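You operate a simulated robot arm through the tools that you are given. There is no shell and no other tool. Be economical: measure what you need, move in short steps, check, and stop when the job is done.

The job below is to be done with a simulated robot arm. You get a single attempt, and the scene is never put back.

## Task
Strip the bare pallet: free both handled arms, casting and peg onto the short steel shelf.
Fine: take the peg that stands in the pallet; the other peg stays.
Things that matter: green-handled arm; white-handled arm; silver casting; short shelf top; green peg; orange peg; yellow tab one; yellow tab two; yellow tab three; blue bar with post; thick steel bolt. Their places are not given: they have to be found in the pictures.

Only the result counts: the job must be done as asked and must still hold three seconds after the hand-in. Knocking over, shifting, dropping, spilling or breaking anything else fails it.

## Robot
A 6-joint arm with a two-finger parallel gripper, fixed in place. Base frame: the origin is at the foot of the arm, x ahead of it, y to its left, z up. Readings come in m, degrees, newtons and seconds.
Its first joint turns from -66.0 to 66.0 degrees. Payload 2.9 kg.
The TCP is the grasp point between the finger pads, 0.03 m short of the fingertips. In the tool frame z runs along the fingers and y along their closing line. Largest opening 0.11 m; finger width 0.02, thickness 0.01; the body of the gripper, 0.048 by 0.112 m, starts 0.055 m behind the TCP.
Orientation is told as [roll, pitch, yaw] about the base's x, y, z axes, in that order, counted from this pose: with the fingers straight down and closing along the base's y, the tool's x points along the base's -x, its y along +y and its z along -z.

## Interface
- The arm moves only by the tool drive_tool. Its argument "motion" is a list that holds one entry, the list of rows, each a list of 7 numbers: the shift along the tool's x, y, z in units of 250 mm (1.0 is 250 mm), then the turn, a rotation vector about the tool's x, y, z in units of 120 degrees (1.0 is 120 degrees), then the gripper command, from -1 (shut) to 1 (fully open), values between in proportion. In form: [[[dx, dy, dz, wx, wy, wz, jaw], ...]]. A call has 1 to 8 rows; each row is the pose to reach, as a shift and turn from the pose commanded when the call began, along the tool's axes at that moment. A call with a number of a shift or a turn outside -1 to 1 is refused whole. A row lasts 0.2 s, in which the tool goes at most 0.05 m and 8.6 degrees; a call with a longer step from one row to the next is refused whole, and so is a gripper value outside its range. Where a pose cannot be reached the arm comes as near as it can. A force on the tool above 40 N (or 10 N above the force at the start of the call, whichever is more), or a blocked arm, ends the call early, and 0.2 s more pass. The fingers move at their own pace (about 0.108 m/s each) and stop on an object; they squeeze with about 43 N. The grip force told is the motor's: it shows also when the fingers shut on nothing. Time passes only in rows, and 0.2 s behind the last, so rows that repeat a pose let the fingers close. It gives the time, the measured TCP pose, the force on the tool (base axes), the opening and the grip force at its end, in the units of the frame above (readings bear some noise).
- Cameras (640 x 400 px; columns grow to the right, rows downward): "scene" is fixed at [0.0851, 0.4529, 1.3663]; the picture's right is [-0.57, -0.82, 0.00], its down [-0.60, 0.42, -0.68] and it looks along [0.56, -0.39, -0.73] (base axes); focal length 215 px, centre (320, 200). "wrist" rides on the gripper at [-0.036, 0, -0.057] in the tool frame; the picture's right is [0.00, -1.00, 0.00], its down [0.97, 0.00, -0.24] and it looks along [0.24, 0.00, 0.97] (tool axes); focal length 218 px, centre (320, 200).
- capture(camera): a new picture of that camera. The clock stands still meanwhile.
- pixel_to_xyz(camera, pixels): for up to 12 pixels [column, row] of the newest picture of that camera ("zoom" is the newest enlarged one), the place [x, y, z] in the base frame of the surface seen there, good to about 0.003 m. The clock stands still meanwhile.
- inspect(camera, box): a new picture of the part [left, top, right, bottom] of that camera's present view, enlarged. The clock stands still meanwhile.
- finish_job(): hands the job in; it is judged then, once.

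Work in short steps. Measure before you move; look again where a grasp or a placing could have gone wrong, and mend it. You have 80 turns and 34 pictures in all, those below and enlarged ones among them. Open the gripper and draw the arm clear of the work before you hand the job in, unless the task says otherwise; then end with one line.

The tools are called after "Emit:" by a JSON object that holds its "name" and its "arguments". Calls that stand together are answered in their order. drive_tool: Moves the arm, as the interface text tells. Its arguments: {"type":"object","properties":{"motion":{"type":"array"}},"required":["motion"]} The other tools are called the same way: capture (camera) takes a picture; pixel_to_xyz (camera, pixels) gives the place of the surface under pixels of a picture; inspect (camera, box) takes an enlarged picture of a part of a camera's view; finish_job () hands the job in.

At the start:

```text
clock: 0.0
tcp_pos: [0.3301, 0.1484, 1.184]
ee_rot: [0.0, -0.1, 0.0]
wrist_force: [0.0, -0.6, 0.1]
width: 0.1101
grip_force: 0.0
```

scene: 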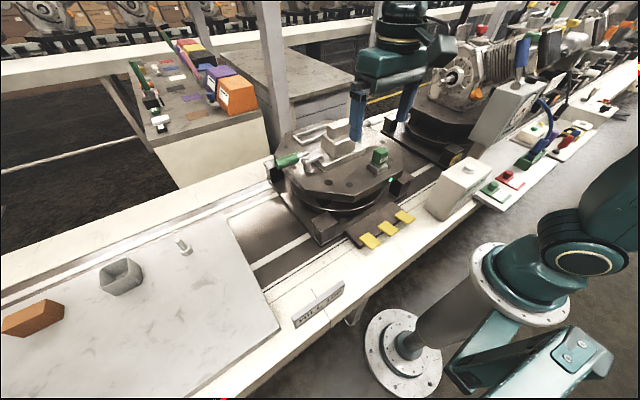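
wrist: 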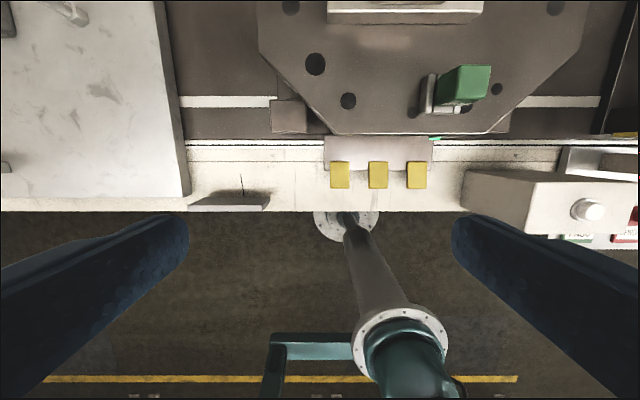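

The scene shows a pallet around (340,165) with a green handle, casting, green peg and three yellow tabs. On the left is a board with a grey pot and an orange block. I'll enlarge the key areas.

Emit:
{"name": "inspect", "arguments": {"camera": "scene", "box": [260, 110, 430, 255]}}

Emit:
{"name": "inspect", "arguments": {"camera": "scene", "box": [0, 210, 350, 400]}}

```text
2.76 times, centred on (345, 182) of scene
```

zoom: 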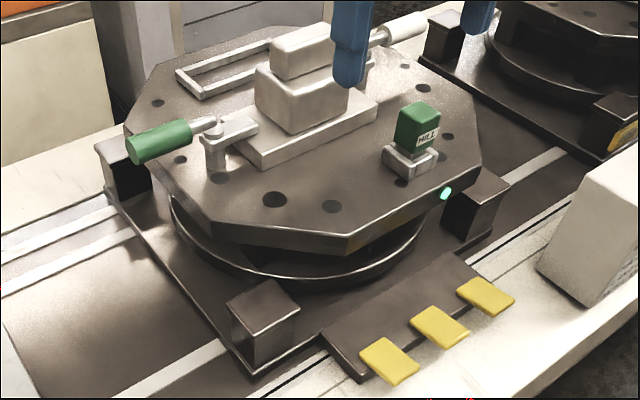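

```text
1.83 times, centred on (175, 305) of scene
```

zoom: 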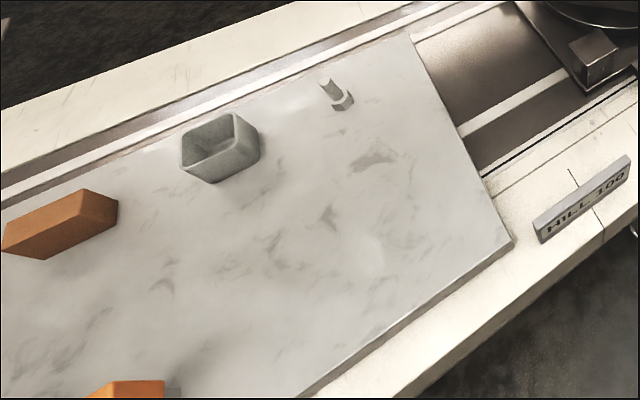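

The clamps at zoom (215,145) and (400,30) seem to hold the casting. I still need to find the steel shelf, the orange peg and the blue bar, so I'll enlarge the right and upper-left areas and measure some points.

Emit:
{"name": "inspect", "arguments": {"camera": "scene", "box": [420, 60, 640, 230]}}

Emit:
{"name": "inspect", "arguments": {"camera": "scene", "box": [110, 20, 370, 190]}}

Emit:
{"name": "pixel_to_xyz", "arguments": {"camera": "scene", "pixels": [[378, 153], [288, 160], [340, 130], [342, 148], [240, 95], [300, 60], [290, 85], [370, 240], [388, 228], [404, 217], [183, 246], [120, 270]]}}

Emit:
{"name": "pixel_to_xyz", "arguments": {"camera": "scene", "pixels": [[30, 318], [60, 395], [160, 300], [300, 200], [545, 145], [500, 185], [455, 190], [320, 300], [350, 200], [330, 170], [380, 225], [200, 110]]}}

```text
2.35 times, centred on (530, 145) of scene
```

zoom: 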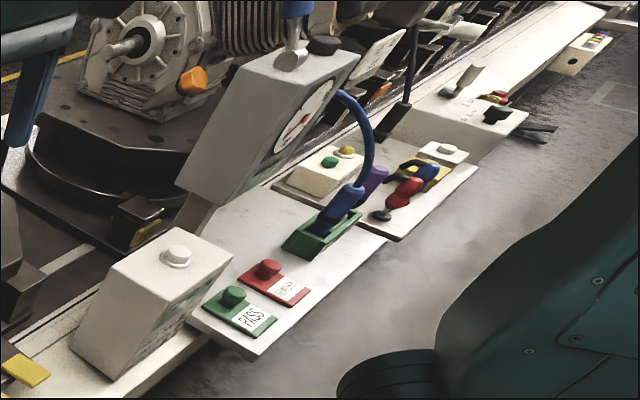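

```text
2.35 times, centred on (240, 105) of scene
```

zoom: 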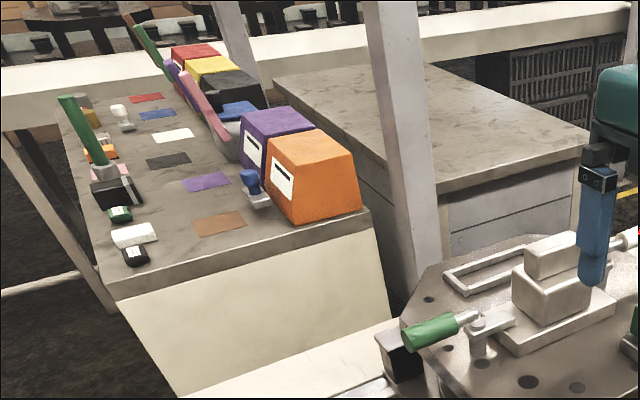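

```text
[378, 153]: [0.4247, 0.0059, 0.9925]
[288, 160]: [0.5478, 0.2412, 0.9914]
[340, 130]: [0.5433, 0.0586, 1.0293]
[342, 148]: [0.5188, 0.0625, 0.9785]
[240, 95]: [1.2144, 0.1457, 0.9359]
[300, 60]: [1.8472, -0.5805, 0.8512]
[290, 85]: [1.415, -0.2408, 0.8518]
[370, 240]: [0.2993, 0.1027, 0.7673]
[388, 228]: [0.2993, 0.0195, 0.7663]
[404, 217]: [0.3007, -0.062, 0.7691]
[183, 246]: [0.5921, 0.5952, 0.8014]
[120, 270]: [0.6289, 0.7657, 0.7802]
```

```text
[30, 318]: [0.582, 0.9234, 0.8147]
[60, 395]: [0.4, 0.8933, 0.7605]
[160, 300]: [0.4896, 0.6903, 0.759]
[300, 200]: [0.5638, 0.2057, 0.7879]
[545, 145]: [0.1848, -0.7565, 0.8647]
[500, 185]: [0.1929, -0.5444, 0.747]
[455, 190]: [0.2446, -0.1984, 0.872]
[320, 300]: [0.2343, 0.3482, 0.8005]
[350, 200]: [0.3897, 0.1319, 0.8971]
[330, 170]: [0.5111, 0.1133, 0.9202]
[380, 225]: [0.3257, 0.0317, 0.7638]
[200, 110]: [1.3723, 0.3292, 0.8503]
```

The pallet top is at z≈0.92, the casting about (0.53,0.06), the green peg about (0.425,0.006), and the green handle end about (0.548,0.241). I'll move forward over the pallet to view it from above with the wrist camera.

Emit:
{"name": "drive_tool", "arguments": {"motion": [[[-0.19, 0, 0, 0, 0, 0, 1], [-0.38, 0.0, 0, 0, 0, 0, 1], [-0.57, 0, 0, 0, 0, 0, 1], [-0.76, 0, 0, 0, 0, 0, 1], [-0.9, -0.1, 0, 0, 0, 0, 1]]]}}

Emit:
{"name": "capture", "arguments": {"camera": "wrist"}}

```text
clock: 1.2
tcp_pos: [0.5553, 0.1226, 1.183]
ee_rot: [0.0, 0.0, 0.0]
wrist_force: [0.5, 0.0, 0.3]
width: 0.1101
grip_force: 0.1
```

```text
27 pictures are left
```

wrist: 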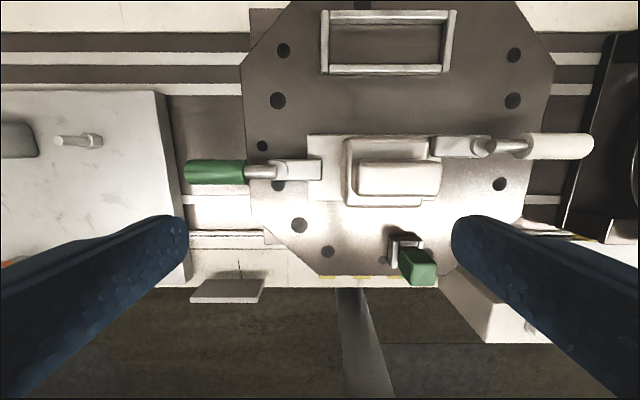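

I can see both clamps, with posts at (283,172) and (483,146), bars lying over the casting's base, and the peg in a square socket at (405,250). I still haven't found the shelf, so I'll swing left to look over the grey board.

Emit:
{"name": "drive_tool", "arguments": {"motion": [[[0.1, 0.17, 0, 0, 0, 0, 1], [0.2, 0.34, 0, 0, 0, 0, 1], [0.3, 0.51, 0, 0, 0, 0, 1], [0.4, 0.68, 0, 0, 0, 0, 1], [0.5, 0.85, 0, 0, 0, 0, 1], [0.6, 1.0, 0, 0, 0, 0, 1]]]}}

Emit:
{"name": "capture", "arguments": {"camera": "wrist"}}

Emit:
{"name": "capture", "arguments": {"camera": "scene"}}

```text
clock: 2.6
tcp_pos: [0.4041, 0.3748, 1.1863]
ee_rot: [0.0, 0.0, 0.0]
wrist_force: [-1.1, 0.2, 0.2]
width: 0.1099
grip_force: 0.0
```

```text
26 pictures are left
```

wrist: 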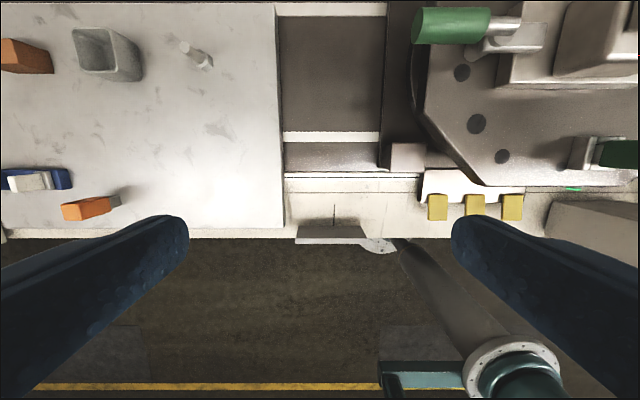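

```text
25 pictures are left
```

scene: 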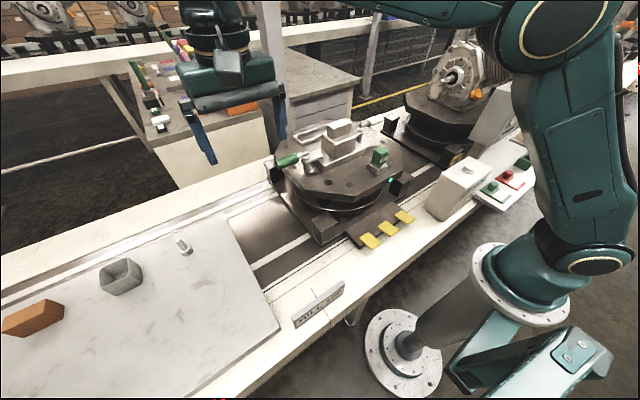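

The board on the left holds the orange peg at (90,208), the blue bar with a post at (35,180), the bolt at (197,55), the pot and the brick. That makes it the steel shelf top. I'll measure its free area and the objects on it.

Emit:
{"name": "pixel_to_xyz", "arguments": {"camera": "wrist", "pixels": [[270, 215], [270, 20], [150, 215], [150, 120], [200, 150], [90, 208], [118, 200], [35, 180], [205, 62], [284, 120], [280, 230], [340, 185]]}}

Emit:
{"name": "inspect", "arguments": {"camera": "wrist", "box": [0, 0, 300, 250]}}

```text
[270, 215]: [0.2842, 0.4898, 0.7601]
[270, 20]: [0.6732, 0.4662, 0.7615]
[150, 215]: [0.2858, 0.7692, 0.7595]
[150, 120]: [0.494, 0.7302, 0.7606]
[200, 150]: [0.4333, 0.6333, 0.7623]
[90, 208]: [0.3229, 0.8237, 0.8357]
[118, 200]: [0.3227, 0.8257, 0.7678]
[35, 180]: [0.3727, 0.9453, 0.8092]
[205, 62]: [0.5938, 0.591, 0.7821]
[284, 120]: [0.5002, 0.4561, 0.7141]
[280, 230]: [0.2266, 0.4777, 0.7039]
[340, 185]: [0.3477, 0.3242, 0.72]
```

```text
1.60 times, centred on (150, 125) of wrist
```

zoom: 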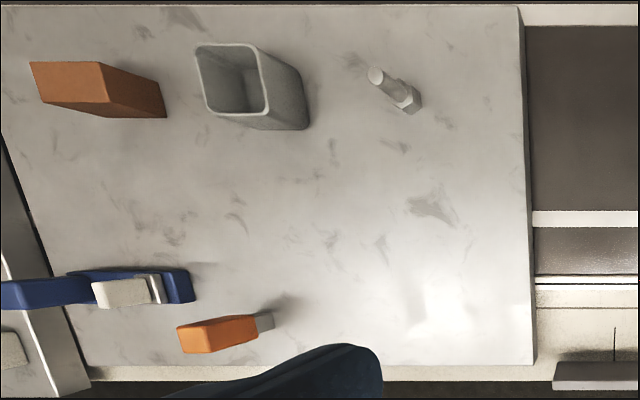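

The shelf top spans x 0.28–0.68 and y from 0.465, at z 0.76. The reachable free area is around (0.3–0.42, 0.5–0.58). I'll go back over the pallet to measure the clamps, casting and peg closely.

Emit:
{"name": "drive_tool", "arguments": {"motion": [[[-0.1, -0.17, 0, 0, 0, 0, 1], [-0.2, -0.34, 0, 0, 0, 0, 1], [-0.3, -0.51, 0, 0, 0, 0, 1], [-0.4, -0.68, 0, 0, 0, 0, 1], [-0.5, -0.85, 0, 0, 0, 0, 1], [-0.54, -1.0, 0.05, 0, 0, 0, 1]]]}}

Emit:
{"name": "drive_tool", "arguments": {"motion": [[[0, -0.18, 0, 0, 0, 0, 1], [0, -0.24, 0.1, 0, 0, 0, 1]]]}}

Emit:
{"name": "inspect", "arguments": {"camera": "wrist", "box": [120, 40, 620, 320]}}

```text
clock: 4.0
tcp_pos: [0.5386, 0.1217, 1.1733]
ee_rot: [0.0, 0.2, 0.1]
wrist_force: [0.7, -0.3, 0.3]
width: 0.1101
grip_force: 0.0
```

```text
clock: 4.6
tcp_pos: [0.538, 0.0625, 1.1468]
ee_rot: [0.0, -0.1, -0.1]
wrist_force: [0.1, -0.8, -0.1]
width: 0.11
grip_force: 0.2
```

```text
1.28 times, centred on (370, 180) of wrist
```

zoom: 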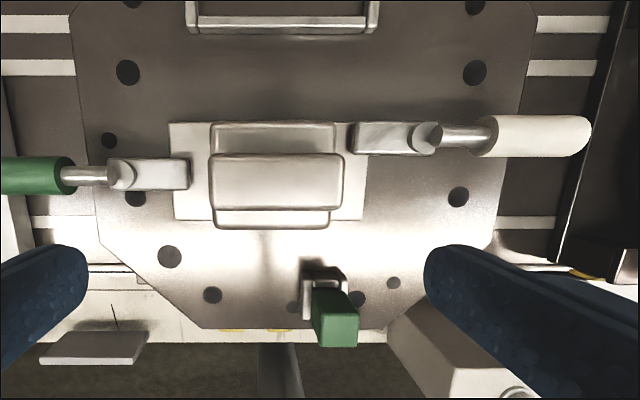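

Emit:
{"name": "pixel_to_xyz", "arguments": {"camera": "zoom", "pixels": [[122, 174], [172, 174], [90, 176], [40, 175], [180, 210], [172, 125], [360, 215], [215, 180], [338, 180], [275, 160], [275, 205], [275, 218]]}}

Emit:
{"name": "pixel_to_xyz", "arguments": {"camera": "zoom", "pixels": [[422, 138], [370, 138], [465, 138], [500, 135], [575, 135], [335, 320], [335, 340], [312, 300], [350, 290], [275, 130], [130, 230], [310, 275]]}}

```text
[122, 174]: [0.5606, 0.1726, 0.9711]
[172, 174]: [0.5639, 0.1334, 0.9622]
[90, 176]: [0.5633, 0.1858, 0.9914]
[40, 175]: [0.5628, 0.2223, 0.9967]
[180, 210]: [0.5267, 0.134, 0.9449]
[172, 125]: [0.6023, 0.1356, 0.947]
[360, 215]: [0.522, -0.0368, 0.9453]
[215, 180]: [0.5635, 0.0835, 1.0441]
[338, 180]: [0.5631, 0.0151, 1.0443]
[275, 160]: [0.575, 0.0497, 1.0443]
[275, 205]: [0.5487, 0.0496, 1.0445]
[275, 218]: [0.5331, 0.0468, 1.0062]
```

```text
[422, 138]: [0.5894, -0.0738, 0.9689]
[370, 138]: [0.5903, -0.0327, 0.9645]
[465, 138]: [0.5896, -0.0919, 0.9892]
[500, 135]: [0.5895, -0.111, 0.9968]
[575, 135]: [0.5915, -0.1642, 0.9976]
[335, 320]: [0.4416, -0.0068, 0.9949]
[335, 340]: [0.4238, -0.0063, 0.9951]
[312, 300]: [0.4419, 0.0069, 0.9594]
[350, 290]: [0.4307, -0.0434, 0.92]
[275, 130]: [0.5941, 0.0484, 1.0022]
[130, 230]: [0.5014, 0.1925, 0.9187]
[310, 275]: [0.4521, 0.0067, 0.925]
```

The casting's base plate spans x 0.52–0.605, y −0.038–0.137, z 0.946. The clamp pivots are about (0.562,0.172) and (0.590,−0.073), with handles at z≈0.985. I'll go above the green handle at yaw −90 so I can swing it around its post toward −x.

Emit:
{"name": "drive_tool", "arguments": {"motion": [[[-0.012, 0.08, 0, 0, 0, 0.07, 1], [-0.024, 0.16, 0, 0, 0, 0.14, 1], [-0.036, 0.24, 0, 0, 0, 0.21, 1], [-0.048, 0.32, 0, 0, 0, 0.28, 1], [-0.06, 0.4, 0, 0, 0, 0.35, 1], [-0.072, 0.48, 0, 0, 0, 0.42, 0.5], [-0.084, 0.56, 0, 0, 0, 0.49, 0.2], [-0.096, 0.64, 0, 0, 0, 0.56, 0.2]]]}}

Emit:
{"name": "drive_tool", "arguments": {"motion": [[[0, 0, 0, 0, 0, 0.07, 0.2], [0, 0, 0, 0, 0, 0.14, 0.2], [0, 0, 0, 0, 0, 0.19, 0.2]]]}}

Emit:
{"name": "capture", "arguments": {"camera": "wrist"}}

```text
clock: 6.4
tcp_pos: [0.5634, 0.2226, 1.1471]
ee_rot: [0.0, 0.0, -67.3]
wrist_force: [-0.4, -0.6, 0.5]
width: 0.0659
grip_force: 0.0
```

```text
clock: 7.2
tcp_pos: [0.5632, 0.2233, 1.1473]
ee_rot: [0.1, 0.0, -90.2]
wrist_force: [0.0, -0.1, -0.5]
width: 0.0659
grip_force: 0.1
```

```text
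22 pictures are left
```

wrist: 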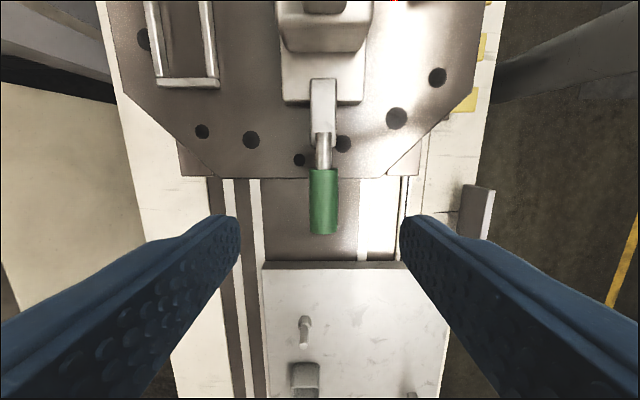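

The handle is centred at column 323, rows 170–235, and lines up with the fingers. I'll measure its ends before going down.

Emit:
{"name": "pixel_to_xyz", "arguments": {"camera": "wrist", "pixels": [[323, 173], [323, 200], [323, 230], [323, 150], [323, 136], [323, 110], [312, 200], [336, 200]]}}

Emit:
{"name": "inspect", "arguments": {"camera": "scene", "box": [260, 110, 400, 220]}}

```text
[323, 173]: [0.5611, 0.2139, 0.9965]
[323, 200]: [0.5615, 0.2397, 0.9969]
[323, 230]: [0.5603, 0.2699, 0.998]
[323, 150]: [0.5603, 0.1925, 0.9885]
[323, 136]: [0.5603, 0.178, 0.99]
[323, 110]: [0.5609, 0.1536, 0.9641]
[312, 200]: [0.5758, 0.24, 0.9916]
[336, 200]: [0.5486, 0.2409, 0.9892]
```

```text
3.64 times, centred on (330, 165) of scene
```

zoom: 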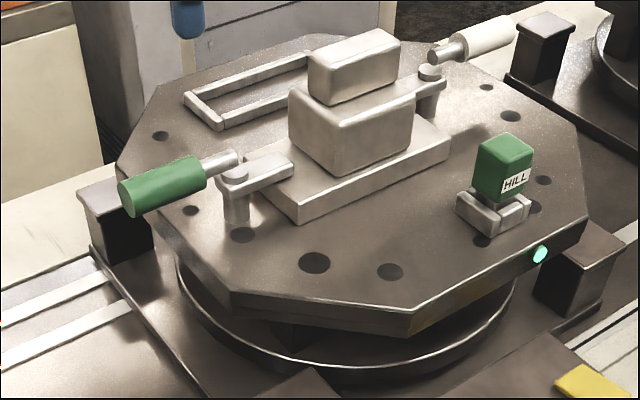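

The handle axis is at x 0.561 and z≈0.984, running y 0.21–0.275, with the pivot at about (0.5605,0.171). I'll go down to straddle the handle at y 0.24 and close lightly.

Emit:
{"name": "drive_tool", "arguments": {"motion": [[[0.068, -0.008, 0.15, 0, 0, 0, 0.2], [0.068, -0.008, 0.33, 0, 0, 0, 0.2], [0.068, -0.008, 0.5, 0, 0, 0, 0.2], [0.068, -0.008, 0.65, 0, 0, 0, 0.2]]]}}

Emit:
{"name": "drive_tool", "arguments": {"motion": [[[0, 0, 0, 0, 0, 0, -0.4], [0, 0, 0, 0, 0, 0, -0.4]]]}}

```text
clock: 8.2
tcp_pos: [0.5593, 0.2403, 0.9842]
ee_rot: [-0.1, -0.1, -90.0]
wrist_force: [-0.8, 0.3, -0.1]
width: 0.0659
grip_force: 0.0
```

```text
clock: 8.8
tcp_pos: [0.5597, 0.2412, 0.9848]
ee_rot: [0.0, 0.0, -90.0]
wrist_force: [0.1, 0.5, -0.3]
width: 0.0331
grip_force: 0.0
```

The fingers cage the handle at 0.033 m. I'll start the arc of radius 0.07 about the post, going 32° counter-clockwise first, and check the force.

Emit:
{"name": "drive_tool", "arguments": {"motion": [[[-0.0027, -0.0387, 0, 0, 0, -0.0667, -0.4], [-0.0108, -0.0766, 0, 0, 0, -0.1333, -0.4], [-0.024, -0.1131, 0, 0, 0, -0.2, -0.4], [-0.0423, -0.1473, 0, 0, 0, -0.2667, -0.4]]]}}

Emit:
{"name": "inspect", "arguments": {"camera": "scene", "box": [260, 110, 400, 220]}}

```text
clock: 9.8
tcp_pos: [0.5249, 0.2288, 0.9856]
ee_rot: [-0.1, 0.0, -57.8]
wrist_force: [2.4, 4.6, -0.2]
width: 0.0356
grip_force: 2.4
```

```text
3.64 times, centred on (330, 165) of scene
```

zoom: 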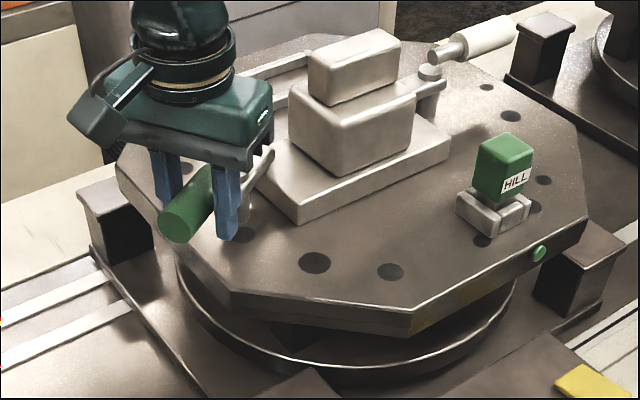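

The handle follows, with only about 5 N of force. I'll continue the arc to about 92°.

Emit:
{"name": "drive_tool", "arguments": {"motion": [[[-0.0027, -0.0387, 0, 0, 0, -0.0667, -0.4], [-0.0108, -0.0766, 0, 0, 0, -0.1333, -0.4], [-0.024, -0.1131, 0, 0, 0, -0.2, -0.4], [-0.0423, -0.1473, 0, 0, 0, -0.2667, -0.4], [-0.0651, -0.1787, 0, 0, 0, -0.3333, -0.4], [-0.092, -0.2066, 0, 0, 0, -0.4, -0.4], [-0.1225, -0.2305, 0, 0, 0, -0.4667, -0.4], [-0.139, -0.2407, 0, 0, 0, -0.5, -0.4]]]}}

Emit:
{"name": "drive_tool", "arguments": {"motion": [[[0, 0, 0, 0, 0, 0, 0.1], [0, 0, 0, 0, 0, 0, 0.2], [0, 0, -0.15, 0, 0, 0, 0.2], [0, 0, -0.34, 0, 0, 0, 0.2], [0, 0, -0.53, 0, 0, 0, 0.2]]]}}

Emit:
{"name": "inspect", "arguments": {"camera": "scene", "box": [260, 110, 400, 220]}}

```text
clock: 11.5
tcp_pos: [0.4935, 0.1799, 0.9852]
ee_rot: [0.6, -0.9, 0.2]
wrist_force: [4.9, 26.2, -5.0]
width: 0.0458
grip_force: 12.5
stopped in row 8: the force on the tool passed its limit (the readings are from after the stop); the commanded pose is now the measured one
```

```text
clock: 12.7
tcp_pos: [0.4955, 0.1729, 1.1182]
ee_rot: [0.4, -0.5, -0.2]
wrist_force: [-1.4, -0.2, 0.5]
width: 0.0659
grip_force: 0.2
```

```text
3.64 times, centred on (330, 165) of scene
```

zoom: 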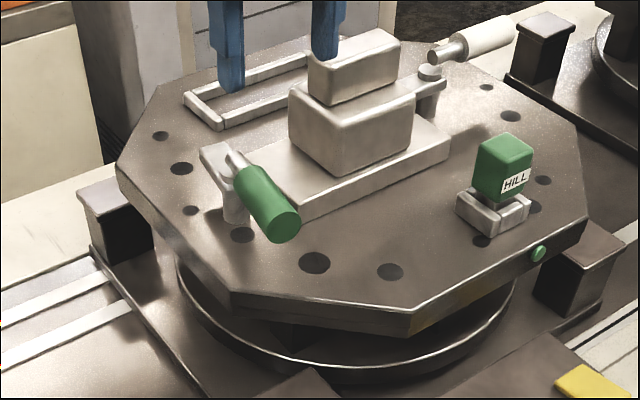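

The green arm has swung off the casting and met a stop near 80–90°. I'll check it from the wrist camera.

Emit:
{"name": "capture", "arguments": {"camera": "wrist"}}

```text
18 pictures are left
```

wrist: 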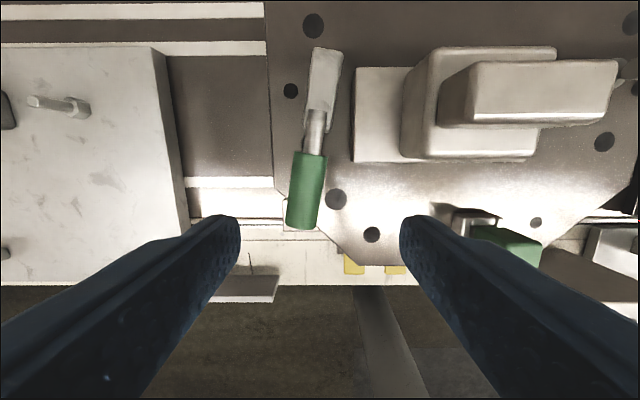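

The green arm is now about 80° round and clear of the casting plate. I'll do the white arm next, moving over its handle while turning to yaw +90.

Emit:
{"name": "drive_tool", "arguments": {"motion": [[[-0.035, -0.11, -0.04, 0, 0, -0.07, 0.2], [-0.07, -0.22, -0.08, 0, 0, -0.14, 0.2], [-0.105, -0.33, -0.12, 0, 0, -0.21, 0.2], [-0.14, -0.44, -0.12, 0, 0, -0.28, 0.2], [-0.175, -0.55, -0.12, 0, 0, -0.35, 0.2], [-0.21, -0.66, -0.12, 0, 0, -0.42, 0.2], [-0.245, -0.77, -0.12, 0, 0, -0.49, 0.2], [-0.28, -0.88, -0.12, 0, 0, -0.56, 0.2]]]}}

Emit:
{"name": "drive_tool", "arguments": {"motion": [[[0, 0, 0, 0, 0, -0.07, 0.2], [0, 0, 0, 0, 0, -0.14, 0.2], [0, 0, 0, 0, 0, -0.19, 0.2]]]}}

```text
clock: 14.5
tcp_pos: [0.5622, -0.0443, 1.1477]
ee_rot: [-0.4, -0.6, 67.1]
wrist_force: [0.1, 1.2, 1.0]
width: 0.0658
grip_force: 0.2
```

```text
clock: 15.3
tcp_pos: [0.5602, -0.0434, 1.1465]
ee_rot: [-0.6, -0.3, 89.8]
wrist_force: [0.2, 0.0, 0.0]
width: 0.0663
grip_force: 0.1
```

Now at yaw 90, where tool x is base −y and tool y is base −x. I'll shift over the white handle at about (0.59,−0.142) and look.

Emit:
{"name": "drive_tool", "arguments": {"motion": [[[0.18, -0.05, 0, 0, 0, 0, 0.2], [0.34, -0.12, 0, 0, 0, 0, 0.2], [0.395, -0.12, 0, 0, 0, 0, 0.2]]]}}

Emit:
{"name": "capture", "arguments": {"camera": "wrist"}}

```text
clock: 16.1
tcp_pos: [0.591, -0.1443, 1.145]
ee_rot: [-0.5, -0.5, 89.7]
wrist_force: [0.6, 0.1, -0.1]
width: 0.0659
grip_force: 0.0
out of reach, approached as far as the arm can: row 1
```

```text
17 pictures are left
```

wrist: 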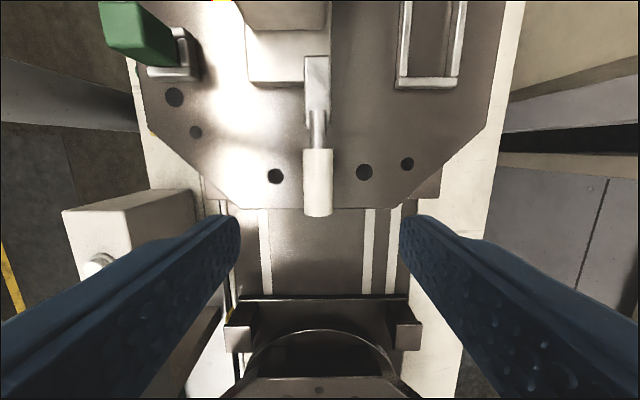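

Emit:
{"name": "pixel_to_xyz", "arguments": {"camera": "wrist", "pixels": [[318, 155], [318, 185], [318, 208], [318, 130], [318, 116], [318, 90]]}}

```text
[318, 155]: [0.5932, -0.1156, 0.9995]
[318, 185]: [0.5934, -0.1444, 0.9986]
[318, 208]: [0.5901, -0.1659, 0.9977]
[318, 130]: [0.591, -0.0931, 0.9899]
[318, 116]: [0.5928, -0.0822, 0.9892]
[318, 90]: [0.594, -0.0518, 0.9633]
```

The white handle axis is at x≈0.592, y −0.112 to −0.17, with the pivot about (0.592,−0.072). I'll go down, cage it, and check.

Emit:
{"name": "drive_tool", "arguments": {"motion": [[[0, -0.004, 0.16, 0, 0, 0, 0.2], [0, -0.004, 0.33, 0, 0, 0, 0.2], [0, -0.004, 0.5, 0, 0, 0, 0.2], [0, -0.004, 0.64, 0, 0, 0, 0.2], [0, -0.004, 0.64, 0, 0, 0, -0.4], [0, -0.004, 0.64, 0, 0, 0, -0.4]]]}}

```text
clock: 17.3
tcp_pos: [0.6026, -0.1466, 1.006]
ee_rot: [-0.3, -1.0, 89.2]
wrist_force: [-40.2, 2.8, 8.8]
width: 0.0526
grip_force: 19.5
out of reach, approached as far as the arm can: row 3, 4, 5
stopped in row 5: the force on the tool passed its limit (the readings are from after the stop); the commanded pose is now the measured one
```

The arm could not hold this pose: the TCP drifted to x 0.603 and a jaw pressed the handle. I'll open, rise, and look again. Then I'll retry with a smaller yaw.

Emit:
{"name": "drive_tool", "arguments": {"motion": [[[0, 0, 0, 0, 0, 0, 0.2], [0, 0, 0, 0, 0, 0, 0.3], [0, 0, -0.15, 0, 0, 0, 0.3], [0, 0, -0.34, 0, 0, 0, 0.3], [0, 0, -0.53, 0, 0, 0.05, 0.3]]]}}

Emit:
{"name": "drive_tool", "arguments": {"motion": [[[0, 0, 0, 0, 0, 0.07, 0.3], [0, 0, 0, 0, 0, 0.14, 0.3], [0, 0, 0, 0, 0, 0.21, 0.3]]]}}

Emit:
{"name": "capture", "arguments": {"camera": "wrist"}}

```text
clock: 18.5
tcp_pos: [0.6016, -0.1461, 1.1349]
ee_rot: [-0.2, -0.7, 82.9]
wrist_force: [0.8, 0.5, 0.4]
width: 0.0713
grip_force: 0.0
```

```text
clock: 19.3
tcp_pos: [0.6036, -0.148, 1.1383]
ee_rot: [0.0, -0.7, 58.1]
wrist_force: [-0.1, 0.7, 0.3]
width: 0.0715
grip_force: 0.0
```

```text
16 pictures are left
```

wrist: 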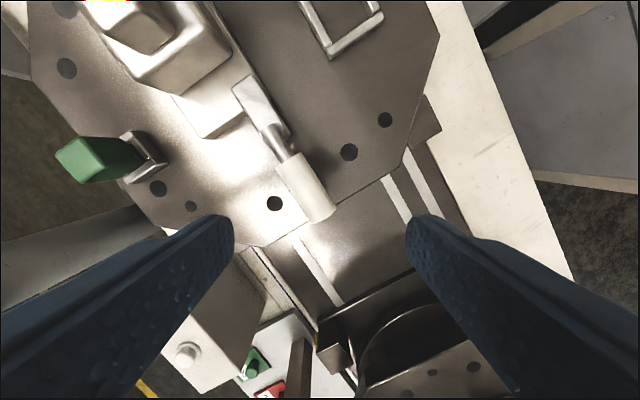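

Emit:
{"name": "pixel_to_xyz", "arguments": {"camera": "wrist", "pixels": [[289, 163], [305, 187], [320, 212], [270, 137], [250, 100]]}}

```text
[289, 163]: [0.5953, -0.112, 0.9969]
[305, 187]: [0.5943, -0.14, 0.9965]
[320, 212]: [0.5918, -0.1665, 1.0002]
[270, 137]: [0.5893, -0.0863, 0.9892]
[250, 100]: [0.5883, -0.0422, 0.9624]
```

The handle hasn't moved. I'll shift over it at yaw 58 and go down to just above it to check that the pose tracks.

Emit:
{"name": "drive_tool", "arguments": {"motion": [[[0, 0.056, 0.0, 0, 0, 0, 0.3], [0, 0.056, 0.16, 0, 0, 0, 0.3], [0, 0.056, 0.3, 0, 0, 0, 0.3], [0, 0.056, 0.42, 0, 0, 0, 0.3]]]}}

```text
clock: 20.3
tcp_pos: [0.5926, -0.1408, 1.0331]
ee_rot: [0.1, -0.8, 58.3]
wrist_force: [-0.5, -0.4, 0.3]
width: 0.0717
grip_force: 0.1
```

It tracks well. I'll go down the last 48 mm and begin the clockwise swing.

Emit:
{"name": "drive_tool", "arguments": {"motion": [[[0, 0, 0.1, 0, 0, 0, 0.3], [0, 0, 0.19, 0, 0, 0, 0.3], [0, 0, 0.19, 0, 0, 0, -0.05], [0, 0, 0.19, 0, 0, 0, -0.05]]]}}

```text
clock: 21.0
tcp_pos: [0.599, -0.1411, 0.989]
ee_rot: [0.4, -0.8, 58.0]
wrist_force: [-34.1, 4.1, 7.4]
width: 0.0678
grip_force: 15.5
out of reach, approached as far as the arm can: row 2, 3
stopped in row 3: the force on the tool passed its limit (the readings are from after the stop); the commanded pose is now the measured one
```

The arm hits a limit below about z 0.99 here. The fingertips reach 30 mm past the TCP, so working at z≈1.002 still engages the handle, which spans z 0.97–0.998. I'll open, re-centre at that height and check.

Emit:
{"name": "drive_tool", "arguments": {"motion": [[[0, 0, 0, 0, 0, 0, 0.3], [0, 0, -0.05, 0, 0, 0, 0.3], [0.013, 0.022, -0.06, 0, 0, 0, 0.3], [0.013, 0.022, -0.055, 0, 0, 0, 0.3]]]}}

```text
clock: 22.0
tcp_pos: [0.5963, -0.141, 1.003]
ee_rot: [0.4, -0.7, 58.3]
wrist_force: [-0.2, 0.5, -0.2]
width: 0.0714
grip_force: 0.2
```

That pose tracks, at x 0.596. I'll sweep the handle about its post with the jaws open to 0.071: first 40° clockwise.

Emit:
{"name": "drive_tool", "arguments": {"motion": [[[0.0222, 0.0437, 0, 0, 0, 0, 0.2], [0.0364, 0.09, 0, 0, 0, 0, 0.1], [0.0423, 0.1386, 0, 0, 0, 0.03, 0.0], [0.0398, 0.1874, 0, 0, 0, 0.067, 0.0]]]}}

Emit:
{"name": "capture", "arguments": {"camera": "wrist"}}

```text
clock: 23.0
tcp_pos: [0.5921, -0.1384, 1.0146]
ee_rot: [0.4, -0.7, 52.3]
wrist_force: [-0.7, -0.9, 3.5]
width: 0.0551
grip_force: 0.1
out of reach, approached as far as the arm can: row 1, 2, 3, 4
```

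```text
15 pictures are left
```

wrist: 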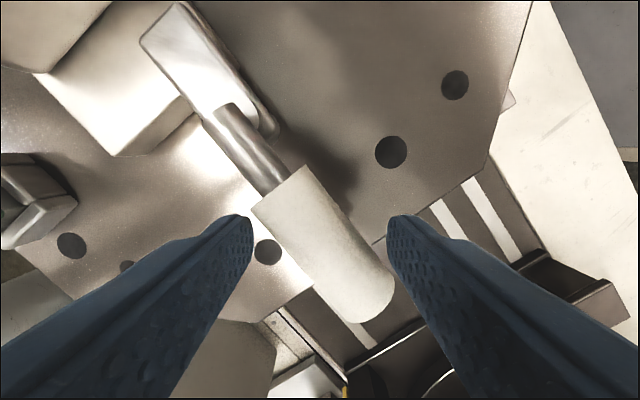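

Inward moves are the ones limited at this yaw (z rose to 1.015), and the handle hasn't moved. I'll rise, turn back to yaw 0 where motion was free, and instead hook the handle from its far side with closed fingers.

Emit:
{"name": "drive_tool", "arguments": {"motion": [[[0, 0, -0.15, 0, 0, 0, 0.0], [0, 0, -0.34, 0, 0, 0.05, 0.0], [0, 0, -0.48, 0, 0, 0.12, 0.0], [0, 0, -0.48, 0, 0, 0.19, -0.5], [0, 0, -0.48, 0, 0, 0.26, -1], [0, 0, -0.48, 0, 0, 0.33, -1], [0, 0, -0.48, 0, 0, 0.4, -1], [0, 0, -0.48, 0, 0, 0.43, -1]]]}}

```text
clock: 24.8
tcp_pos: [0.5925, -0.1387, 1.1371]
ee_rot: [0.7, -0.3, -1.7]
wrist_force: [-0.1, -0.1, -0.4]
width: 0.0
grip_force: 37.9
```

I'm at yaw 0 with the fingers shut. I'll move beyond the handle to x≈0.63, y≈−0.15 and go down to z≈0.99.

Emit:
{"name": "drive_tool", "arguments": {"motion": [[[-0.15, -0.045, 0, 0, 0, 0, -1], [-0.15, -0.045, 0.18, 0, 0, 0, -1], [-0.15, -0.045, 0.36, 0, 0, 0, -1], [-0.15, -0.045, 0.53, 0, 0, 0, -1], [-0.15, -0.045, 0.58, 0, 0, 0, -1]]]}}

```text
clock: 26.0
tcp_pos: [0.6307, -0.1488, 0.9929]
ee_rot: [0.7, -0.2, -1.5]
wrist_force: [-0.5, -0.2, -0.2]
width: 0.0
grip_force: 37.3
out of reach, approached as far as the arm can: row 1, 2
```

I'm in place beyond the handle at (0.631,−0.149,0.993). I'll draw it −x along the handle's arc.

Emit:
{"name": "drive_tool", "arguments": {"motion": [[[0.055, 0.035, 0, 0, 0, 0, -1], [0.105, 0.022, 0, 0, 0, 0, -1], [0.154, 0.013, 0, 0, 0, 0, -1], [0.2, 0.018, 0, 0, 0, 0, -1], [0.253, 0.027, 0, 0, 0, 0, -1]]]}}

```text
clock: 27.2
tcp_pos: [0.5947, -0.1474, 0.9951]
ee_rot: [0.7, -0.1, -1.4]
wrist_force: [0.0, 0.0, -0.1]
width: 0.0
grip_force: 37.4
out of reach, approached as far as the arm can: row 3, 4, 5
```

The arm stops inward at x≈0.595 here and the force is zero. I'll look at the arm's shape in the scene picture.

Emit:
{"name": "capture", "arguments": {"camera": "scene"}}

```text
14 pictures are left
```

scene: 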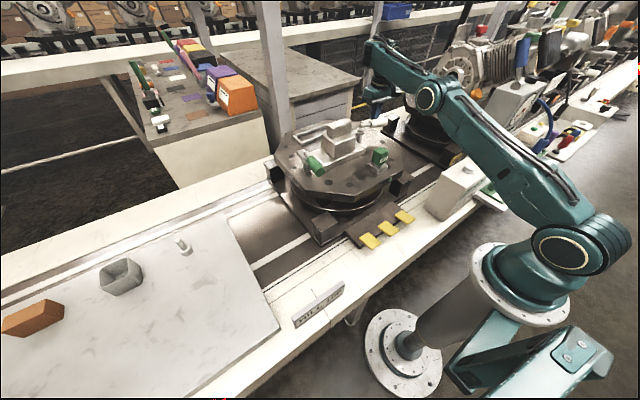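

The arm looks low and stretched, as if the elbow is in a different branch than before. I'll rise and draw back toward the start region so it recovers its earlier shape, watching the readings.

Emit:
{"name": "drive_tool", "arguments": {"motion": [[[0, 0, -0.15, 0, 0, 0, -1], [0, 0, -0.3, 0, 0, 0, -1], [0, 0, -0.45, 0, 0, 0, -1], [0, 0, -0.6, 0, 0, 0, -1], [0.1, 0.05, -0.65, 0, 0, 0, -1], [0.25, 0.1, -0.7, 0, 0, 0, -1], [0.4, 0.15, -0.75, 0, 0, 0, -1]]]}}

```text
clock: 28.8
tcp_pos: [0.4935, -0.1082, 1.1833]
ee_rot: [0.6, -0.2, -1.0]
wrist_force: [-0.9, -0.8, -0.2]
width: 0.0002
grip_force: 37.6
```

No warnings up here. I'll test going down at this spot, over the empty pallet area, to z≈1.0.

Emit:
{"name": "drive_tool", "arguments": {"motion": [[[0, 0, 0.18, 0, 0, 0, -1], [0, 0, 0.36, 0, 0, 0, -1], [0, 0, 0.54, 0, 0, 0, -1], [0, 0, 0.72, 0, 0, 0, -1]]]}}

```text
clock: 29.8
tcp_pos: [0.5734, -0.1255, 1.0601]
ee_rot: [0.8, 0.1, -1.6]
wrist_force: [-0.2, -0.3, -0.4]
width: 0.0
grip_force: 37.6
out of reach, approached as far as the arm can: row 1, 2, 3, 4
```

The reachable set now looks like a shell around the shoulder, so the elbow must be bent the wrong way with little range left. I'll stretch the arm up and out past straight so it can come back elbow-up.

Emit:
{"name": "drive_tool", "arguments": {"motion": [[[0, 0, -0.19, 0, 0, 0, -1], [0, 0, -0.38, 0, 0, 0, -1], [0, 0, -0.57, 0, 0, 0, -1], [-0.05, 0, -0.76, 0, 0, 0, -1], [-0.1, 0, -0.95, 0, 0, 0, -1], [-0.1, 0, -1.0, 0, 0, 0, -1]]]}}

Emit:
{"name": "drive_tool", "arguments": {"motion": [[[0.19, 0.05, 0, 0, 0, 0, -1], [0.38, 0.1, 0, 0, 0, 0, -1], [0.57, 0.15, 0, 0, 0, 0, -1], [0.76, 0.2, 0, 0, 0, 0, -1]]]}}

```text
clock: 30.7
tcp_pos: [0.5704, -0.1256, 1.2023]
ee_rot: [2.6, 0.9, -5.8]
wrist_force: [3.9, -3.4, -3.9]
width: 0.0
grip_force: 37.8
out of reach, approached as far as the arm can: row 4
stopped in row 4: the force on the tool passed its limit (the readings are from after the stop); the commanded pose is now the measured one
```

```text
clock: 31.7
tcp_pos: [0.3942, -0.0562, 1.2257]
ee_rot: [2.4, 1.3, -5.7]
wrist_force: [-0.3, 0.4, 0.3]
width: 0.0001
grip_force: 37.7
out of reach, approached as far as the arm can: row 4
```

It jumped during the stretch and is now at a shorter reach than the shell allowed. I'll test a descent here over the near-right pallet area, staying above z 1.06.

Emit:
{"name": "drive_tool", "arguments": {"motion": [[[0, -0.05, 0.15, 0, 0, 0, -1], [0, -0.1, 0.3, 0, 0, 0, -1], [0, -0.15, 0.45, 0, 0, 0, -1], [0, -0.2, 0.6, 0, 0, 0, -1]]]}}

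Emit:
{"name": "capture", "arguments": {"camera": "scene"}}

```text
clock: 32.7
tcp_pos: [0.4145, -0.1081, 1.1956]
ee_rot: [-1.5, 4.2, -5.7]
wrist_force: [-1.2, -1.0, -1.1]
width: 0.0
grip_force: 37.5
out of reach, approached as far as the arm can: row 1, 2, 3, 4
```

```text
13 pictures are left
```

scene: 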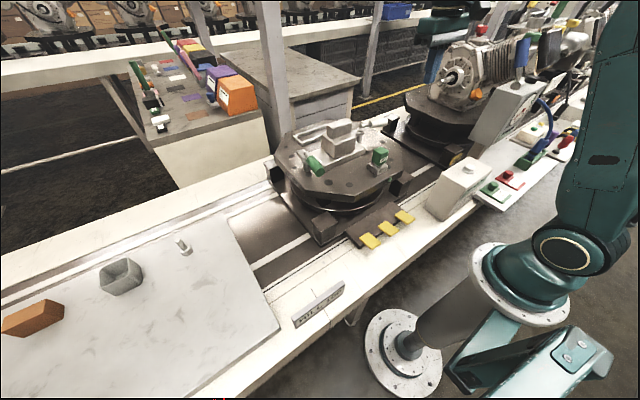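

The elbow is up again, but the pose is still limited, so I suspect the wrist flipped when I went to yaw +90. I'll rise slightly and turn toward yaw −70, the side that worked earlier, to unwind it.

Emit:
{"name": "drive_tool", "arguments": {"motion": [[[0, 0, -0.1, 0, 0, 0.065, -1], [0, 0, -0.15, 0, 0, 0.13, -1], [0, 0, -0.15, 0, 0, 0.195, -1], [0, 0, -0.15, 0, 0, 0.26, -1], [0, 0, -0.15, 0, 0, 0.325, -1], [0, 0, -0.15, 0, 0, 0.39, -1], [0, 0, -0.15, 0, 0, 0.455, -1], [0, 0, -0.15, 0, 0, 0.52, -1]]]}}

```text
clock: 34.5
tcp_pos: [0.4198, -0.1108, 1.2314]
ee_rot: [-4.5, 0.6, -68.2]
wrist_force: [-0.5, -0.1, -0.5]
width: 0.0
grip_force: 37.4
out of reach, approached as far as the arm can: row 1, 2
```

That turn completed cleanly after the first two rows. I'll level the 4.5° tilt and test a descent here.

Emit:
{"name": "drive_tool", "arguments": {"motion": [[[0, 0, 0.0, -0.0375, 0, 0, -1], [0, 0, 0.19, -0.0375, 0, 0, -1], [0, 0, 0.38, -0.0375, 0, 0, -1], [0, 0, 0.57, -0.0375, 0, 0, -1]]]}}

```text
clock: 35.5
tcp_pos: [0.4132, -0.0918, 1.0902]
ee_rot: [2.3, 2.9, -63.1]
wrist_force: [0.2, -5.5, -0.2]
width: 0.0002
grip_force: 37.5
out of reach, approached as far as the arm can: row 1, 2, 3
```

Row 4 was within reach, so I'll hold and re-read the pose.

Emit:
{"name": "drive_tool", "arguments": {"motion": [[[0, 0, 0, 0, 0, 0, -1], [0, 0, 0, 0, 0, 0, -1]]]}}

```text
clock: 36.1
tcp_pos: [0.4088, -0.1115, 1.0886]
ee_rot: [0.2, 0.7, -68.1]
wrist_force: [0.3, 0.7, 0.4]
width: 0.0
grip_force: 37.7
```

The wrist has recovered and tracks exactly. Keeping yaw at about −45, I'll cross above the white handle at z≈1.06 to its far side at (0.622,−0.142).

Emit:
{"name": "drive_tool", "arguments": {"motion": [[[-0.0715, 0.1243, 0.06, 0, 0, -0.03, -1], [-0.143, 0.2487, 0.12, 0, 0, -0.06, -1], [-0.2145, 0.373, 0.12, 0, 0, -0.09, -1], [-0.286, 0.4973, 0.12, 0, 0, -0.12, -1], [-0.3575, 0.6217, 0.12, 0, 0, -0.16, -1], [-0.429, 0.746, 0.12, 0, 0, -0.19, -1]]]}}

```text
clock: 37.5
tcp_pos: [0.6153, -0.1464, 1.0596]
ee_rot: [0.2, 0.5, -45.3]
wrist_force: [0.8, -0.5, -0.6]
width: 0.0
grip_force: 37.8
out of reach, approached as far as the arm can: row 6
```

At z 1.06 the arm is at its reach limit. I'll lower just above the handle, move the last bit out, then go down behind it.

Emit:
{"name": "drive_tool", "arguments": {"motion": [[[0, 0, 0.1, 0, 0, 0, -1], [-0.024, 0.024, 0.1, 0, 0, 0, -1], [-0.028, 0.028, 0.1, 0, 0, 0, -1]]]}}

```text
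clock: 38.3
tcp_pos: [0.6268, -0.1454, 1.0329]
ee_rot: [0.4, 0.5, -45.3]
wrist_force: [-0.1, 0.7, -0.2]
width: 0.0
grip_force: 38.0
```

Emit:
{"name": "drive_tool", "arguments": {"motion": [[[0, 0, 0.08, 0, 0, 0, -1], [0, 0, 0.164, 0, 0, 0, -1]]]}}

```text
clock: 38.9
tcp_pos: [0.6248, -0.1447, 0.9928]
ee_rot: [0.5, 0.6, -45.3]
wrist_force: [-0.3, 0.0, -0.1]
width: 0.0
grip_force: 38.0
```

I'm behind the handle, so I'll pull it along the arc.

Emit:
{"name": "drive_tool", "arguments": {"motion": [[[0.0905, -0.0905, 0, 0, 0, 0, -1], [0.133, -0.1216, 0, 0, 0, 0, -1], [0.1717, -0.149, 0, 0, 0, 0, -1], [0.2206, -0.1669, 0, 0, 0, 0, -1], [0.2715, -0.1753, 0, 0, 0, 0, -1], [0.31, -0.1753, 0, 0, 0, 0, -1], [0.3464, -0.1739, 0, 0, 0, 0, -1]]]}}

Emit:
{"name": "inspect", "arguments": {"camera": "scene", "box": [260, 90, 440, 220]}}

```text
clock: 40.5
tcp_pos: [0.5922, -0.1354, 1.0128]
ee_rot: [0.4, 0.6, -45.3]
wrist_force: [0.9, 0.7, 1.9]
width: 0.0001
grip_force: 37.3
out of reach, approached as far as the arm can: row 2, 3, 4, 5, 6, 7
```

```text
3.08 times, centred on (350, 155) of scene
```

zoom: 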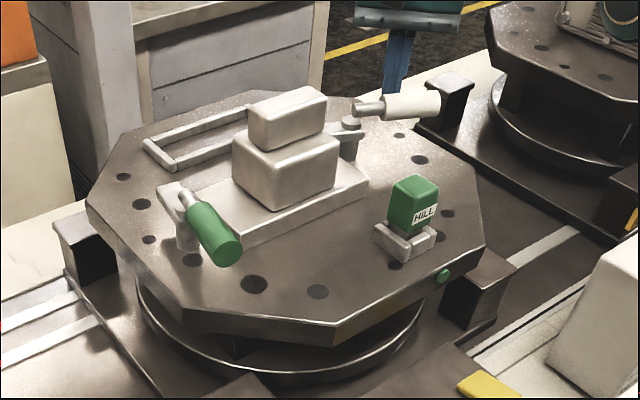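

The elbow flipped again at the reach limit (row 6 of that crossing). I'll recover it the same way with a stretch up and then in, and afterwards use the caging grip at yaw ≈55, which never needs the far reach.

Emit:
{"name": "drive_tool", "arguments": {"motion": [[[0, 0, -0.15, 0, 0, 0, -1], [0, 0, -0.34, 0, 0, 0, -1], [0, 0, -0.53, 0, 0, 0, -1], [0, 0, -0.72, 0, 0, 0, -1], [0, 0, -0.91, 0, 0, 0, -1]]]}}

Emit:
{"name": "drive_tool", "arguments": {"motion": [[[0.13, -0.13, 0, 0, 0, 0, -1], [0.26, -0.26, 0, 0, 0, 0, -1], [0.39, -0.39, 0, 0, 0, 0, -1], [0.5, -0.45, 0, 0, 0, 0, -1]]]}}

Emit:
{"name": "drive_tool", "arguments": {"motion": [[[0, 0, 0.1, 0, 0, 0, -1], [0, 0, 0.25, 0, 0, 0, -1], [0, 0, 0.4, 0, 0, 0, -1], [0, 0, 0.4, 0, 0, 0, -1]]]}}

```text
clock: 41.7
tcp_pos: [0.5735, -0.1318, 1.2021]
ee_rot: [0.3, 0.6, -45.3]
wrist_force: [-0.4, -0.6, -0.1]
width: 0.0
grip_force: 37.5
out of reach, approached as far as the arm can: row 2, 4, 5
```

```text
clock: 42.7
tcp_pos: [0.4106, -0.1262, 1.2141]
ee_rot: [0.2, 0.7, -44.3]
wrist_force: [-1.4, -0.4, -0.1]
width: 0.0
grip_force: 37.9
out of reach, approached as far as the arm can: row 4
```

```text
clock: 43.7
tcp_pos: [0.4434, -0.1585, 1.176]
ee_rot: [-4.2, 1.0, -45.2]
wrist_force: [-0.2, 0.4, -0.1]
width: 0.0
grip_force: 37.7
out of reach, approached as far as the arm can: row 1, 2, 3
```

Emit:
{"name": "drive_tool", "arguments": {"motion": [[[0, 0, -0.05, 0, 0, 0.06, -1], [0, 0, -0.1, 0, 0, 0.12, -1], [0, 0, -0.1, -0.035, 0, 0.18, -1], [0, 0, -0.1, -0.035, 0, 0.24, -1]]]}}

Emit:
{"name": "drive_tool", "arguments": {"motion": [[[0, 0, 0.19, 0, 0, 0, -1], [0, 0, 0.38, 0, 0, 0, -1], [0, 0, 0.5, 0, 0, 0, -1], [0, 0, 0.5, 0, 0, 0, -1], [0, 0, 0.5, 0, 0, 0, -1]]]}}

```text
clock: 44.7
tcp_pos: [0.4552, -0.1457, 1.2039]
ee_rot: [3.7, 2.0, -74.3]
wrist_force: [-0.4, 0.7, -0.9]
width: 0.0001
grip_force: 38.1
out of reach, approached as far as the arm can: row 1, 2, 3, 4
```

```text
clock: 45.9
tcp_pos: [0.5237, -0.1609, 1.1414]
ee_rot: [3.9, 1.8, -74.0]
wrist_force: [0.2, -0.4, -0.3]
width: 0.0
grip_force: 37.5
out of reach, approached as far as the arm can: row 1, 2, 3, 4, 5
```

It's still in the low-elbow branch. I'll stretch further up and out to force the jump.

Emit:
{"name": "drive_tool", "arguments": {"motion": [[[0, 0, -0.19, 0, 0, 0, -1], [0, 0, -0.38, 0, 0, 0, -1], [0, 0, -0.57, 0, 0, 0, -1], [0, 0, -0.76, 0, 0, 0, -1], [0, 0, -0.95, 0, 0, 0, -1], [0, 0.1, -1, 0, 0, 0, -1]]]}}

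Emit:
{"name": "capture", "arguments": {"camera": "scene"}}

```text
clock: 47.3
tcp_pos: [0.4709, -0.1474, 1.3229]
ee_rot: [4.1, 1.7, -74.2]
wrist_force: [-0.8, 0.5, -0.1]
width: 0.0
grip_force: 37.7
out of reach, approached as far as the arm can: row 4, 5, 6
```

```text
11 pictures are left
```

scene: 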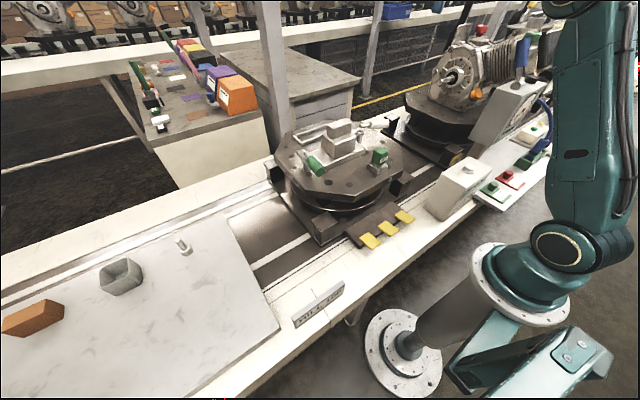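

The arm is fully stretched at (0.471,−0.147,1.323). I'll pull in slightly and then step outward radially at full speed to carry the elbow through straight, as happened the first time.

Emit:
{"name": "drive_tool", "arguments": {"motion": [[[0.066, -0.1, 0.134, 0, 0, 0, -1], [0.12, -0.18, 0.24, 0, 0, 0, -1], [0.12, -0.18, 0.24, 0, 0, 0, -1], [0.06, -0.09, 0.12, 0, 0, 0, -1], [-0.01, 0.02, -0.02, 0, 0, 0, -1], [-0.08, 0.12, -0.15, 0, 0, 0, -1], [-0.15, 0.22, -0.28, 0, 0, 0, -1], [-0.09, 0.13, -0.15, 0, 0, 0, -1]]]}}

Emit:
{"name": "drive_tool", "arguments": {"motion": [[[0.07, -0.11, 0.14, 0, 0, 0, -1], [0.14, -0.22, 0.28, 0, 0, 0, -1], [0.21, -0.33, 0.42, 0, 0, 0, -1], [0.28, -0.44, 0.56, 0, 0, 0, -1]]]}}

```text
clock: 49.1
tcp_pos: [0.4722, -0.1467, 1.3238]
ee_rot: [4.2, 1.5, -74.0]
wrist_force: [0.8, -0.5, -0.6]
width: 0.0001
grip_force: 37.8
out of reach, approached as far as the arm can: row 5, 6, 7, 8
```

```text
clock: 50.1
tcp_pos: [0.377, -0.1319, 1.2371]
ee_rot: [0.4, 0.2, -74.2]
wrist_force: [0.3, -0.8, -0.1]
width: 0.0
grip_force: 37.5
out of reach, approached as far as the arm can: row 3, 4
```

I'm close to the previous recovery spot. I'll repeat what worked: command a full descent here so the solver jumps back to elbow-up.

Emit:
{"name": "drive_tool", "arguments": {"motion": [[[0, 0, 0.19, 0, 0, 0, -1], [0, 0, 0.38, 0, 0, 0, -1], [0, 0, 0.57, 0, 0, 0, -1], [0, 0, 0.66, 0, 0, 0, -1], [0, 0, 0.66, 0, 0, 0, -1], [0, 0, 0.66, 0, 0, 0, -1]]]}}

```text
clock: 51.5
tcp_pos: [0.4753, -0.1377, 1.1934]
ee_rot: [3.9, 1.7, -74.0]
wrist_force: [-0.4, 0.4, 0.3]
width: 0.0001
grip_force: 37.9
out of reach, approached as far as the arm can: row 1, 2, 3, 4, 5, 6
```

Still stuck. I'll instead move toward the start region, at (0.35,0.06,1.19), while unwinding the yaw so the solver can find the original posture.

Emit:
{"name": "drive_tool", "arguments": {"motion": [[[0.113, -0.032, 0, -0.03, 0, -0.06, -1], [0.226, -0.065, 0, -0.03, 0, -0.12, -1], [0.34, -0.1, 0, -0.03, 0, -0.18, -1], [0.453, -0.13, 0, -0.03, 0, -0.24, -1], [0.567, -0.163, 0, -0.03, 0, -0.3, -1], [0.68, -0.195, 0, -0.03, 0, -0.36, -1], [0.794, -0.228, 0, -0.03, 0, -0.42, -1], [0.907, -0.26, 0, -0.03, 0, -0.48, -1]]]}}

Emit:
{"name": "drive_tool", "arguments": {"motion": [[[0.05, 0, 0.1, 0, 0, 0, -1], [0.05, 0, 0.2, 0, 0, 0, -1], [0.05, 0, 0.3, 0, 0, 0, -1], [0.05, 0, 0.3, 0, 0, 0, -1]]]}}

```text
clock: 53.3
tcp_pos: [0.372, 0.067, 1.2761]
ee_rot: [6.3, -3.8, -16.5]
wrist_force: [-0.1, 0.0, -0.2]
width: 0.0001
grip_force: 37.7
out of reach, approached as far as the arm can: row 1, 2, 3, 4, 5, 6, 7, 8
```

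```text
clock: 54.3
tcp_pos: [0.3983, 0.0569, 1.263]
ee_rot: [2.6, -3.8, -16.6]
wrist_force: [-0.2, -0.7, -0.2]
width: 0.0001
grip_force: 38.0
out of reach, approached as far as the arm can: row 1, 2, 3, 4
```

I'm still in the flipped posture. Next I'll run a jiggle, stretching past straight and then immediately stepping inward at full speed.

Emit:
{"name": "drive_tool", "arguments": {"motion": [[[0, 0, -0.2, 0, 0, 0, -1], [0, 0, -0.4, 0, 0, 0, -1], [0, 0, -0.6, 0, 0, 0, -1], [-0.19, 0, -0.6, 0, 0, 0, -1], [-0.05, 0, -0.46, 0, 0.05, 0, -1], [0.09, 0, -0.32, 0, 0.0, 0, -1], [0.2, 0, -0.16, 0, 0, 0, -1], [0.28, 0, 0.0, 0, 0, 0, -1]]]}}

Emit:
{"name": "drive_tool", "arguments": {"motion": [[[0, 0, 0.15, 0, 0, 0, -1], [0, 0, 0.3, 0, 0, 0, -1], [0, 0, 0.4, 0, 0, 0, -1], [0, 0, 0.4, 0, 0, 0, -1]]]}}

```text
clock: 56.1
tcp_pos: [0.3238, 0.0977, 1.286]
ee_rot: [6.3, -3.8, -16.6]
wrist_force: [-0.7, 0.2, 0.6]
width: 0.0
grip_force: 38.0
out of reach, approached as far as the arm can: row 1, 6, 7, 8
```

```text
clock: 57.1
tcp_pos: [0.3593, 0.0792, 1.2569]
ee_rot: [-0.9, -5.5, -16.5]
wrist_force: [1.2, 0.3, 0.3]
width: 0.0
grip_force: 37.4
out of reach, approached as far as the arm can: row 1, 2, 3
```

Row 4 of that call was reachable, and the reading looks like it was taken in transit. I'll hold and re-read.

Emit:
{"name": "drive_tool", "arguments": {"motion": [[[0, 0, 0, 0, 0, 0, -1], [0, 0, 0, 0, 0, 0, -1]]]}}

```text
clock: 57.7
tcp_pos: [0.3602, 0.0804, 1.2577]
ee_rot: [-0.7, -5.3, -16.5]
wrist_force: [0.1, -0.2, -1.0]
width: 0.0
grip_force: 37.1
```

I now suspect the last joint, not the elbow: yaw +90 pushed it past its limit and the wrist took the other solution. Turning well past yaw −90 should only be possible in the original solution, so I'll rotate there to force the return.

Emit:
{"name": "drive_tool", "arguments": {"motion": [[[0, 0, -0.04, 0, 0, 0.07, -1], [0, 0, -0.08, 0, 0, 0.14, -1], [0, 0, -0.08, 0, 0, 0.21, -1], [0, 0, -0.08, 0, 0, 0.28, -1], [0, 0, -0.08, 0, 0, 0.35, -1], [0, 0, -0.08, 0, 0, 0.42, -1], [0, 0, -0.08, 0, 0, 0.49, -1], [0, 0, -0.08, 0, 0, 0.56, -1]]]}}

Emit:
{"name": "drive_tool", "arguments": {"motion": [[[0, 0, 0, 0, 0, 0.07, -1], [0, 0, 0, 0, 0, 0.14, -1], [0, 0, 0, 0, 0, 0.21, -1], [0, 0, 0, 0, 0, 0.28, -1], [0, 0, 0, 0, 0, 0.35, -1], [0, 0, 0, 0, 0, 0.35, -1]]]}}

```text
clock: 59.5
tcp_pos: [0.3314, 0.1047, 1.2069]
ee_rot: [6.4, 4.5, -83.6]
wrist_force: [0.8, -0.4, 0.4]
width: 0.0002
grip_force: 38.0
out of reach, approached as far as the arm can: row 1
```

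```text
clock: 60.9
tcp_pos: [0.3322, 0.1045, 1.2071]
ee_rot: [1.8, 7.7, -125.8]
wrist_force: [0.5, 0.2, -0.3]
width: 0.0001
grip_force: 37.7
```

The arm is well inside the old boundary with no warnings, so the posture is restored. I'll level the tool and turn back to yaw ≈ −45.

Emit:
{"name": "drive_tool", "arguments": {"motion": [[[0, 0, 0, 0.015, -0.064, 0, 0]]]}}

Emit:
{"name": "drive_tool", "arguments": {"motion": [[[0, 0, 0, 0, 0, -0.07, 0], [0, 0, 0, 0, 0, -0.14, 0], [0, 0, 0, 0, 0, -0.21, 0.3], [0, 0, 0, 0, 0, -0.28, 0.3], [0, 0, 0, 0, 0, -0.35, 0.3], [0, 0, 0, 0, 0, -0.42, 0.3], [0, 0, 0, 0, 0, -0.49, 0.3], [0, 0, 0, 0, 0, -0.56, 0.3]]]}}

```text
clock: 61.3
tcp_pos: [0.3316, 0.1028, 1.2083]
ee_rot: [-0.1, -0.1, -125.8]
wrist_force: [0.2, 0.0, 0.1]
width: 0.0551
grip_force: 0.1
```

```text
clock: 63.1
tcp_pos: [0.3322, 0.1045, 1.2067]
ee_rot: [-0.1, 0.0, -58.2]
wrist_force: [-0.1, 1.0, 0.4]
width: 0.0718
grip_force: 0.0
```

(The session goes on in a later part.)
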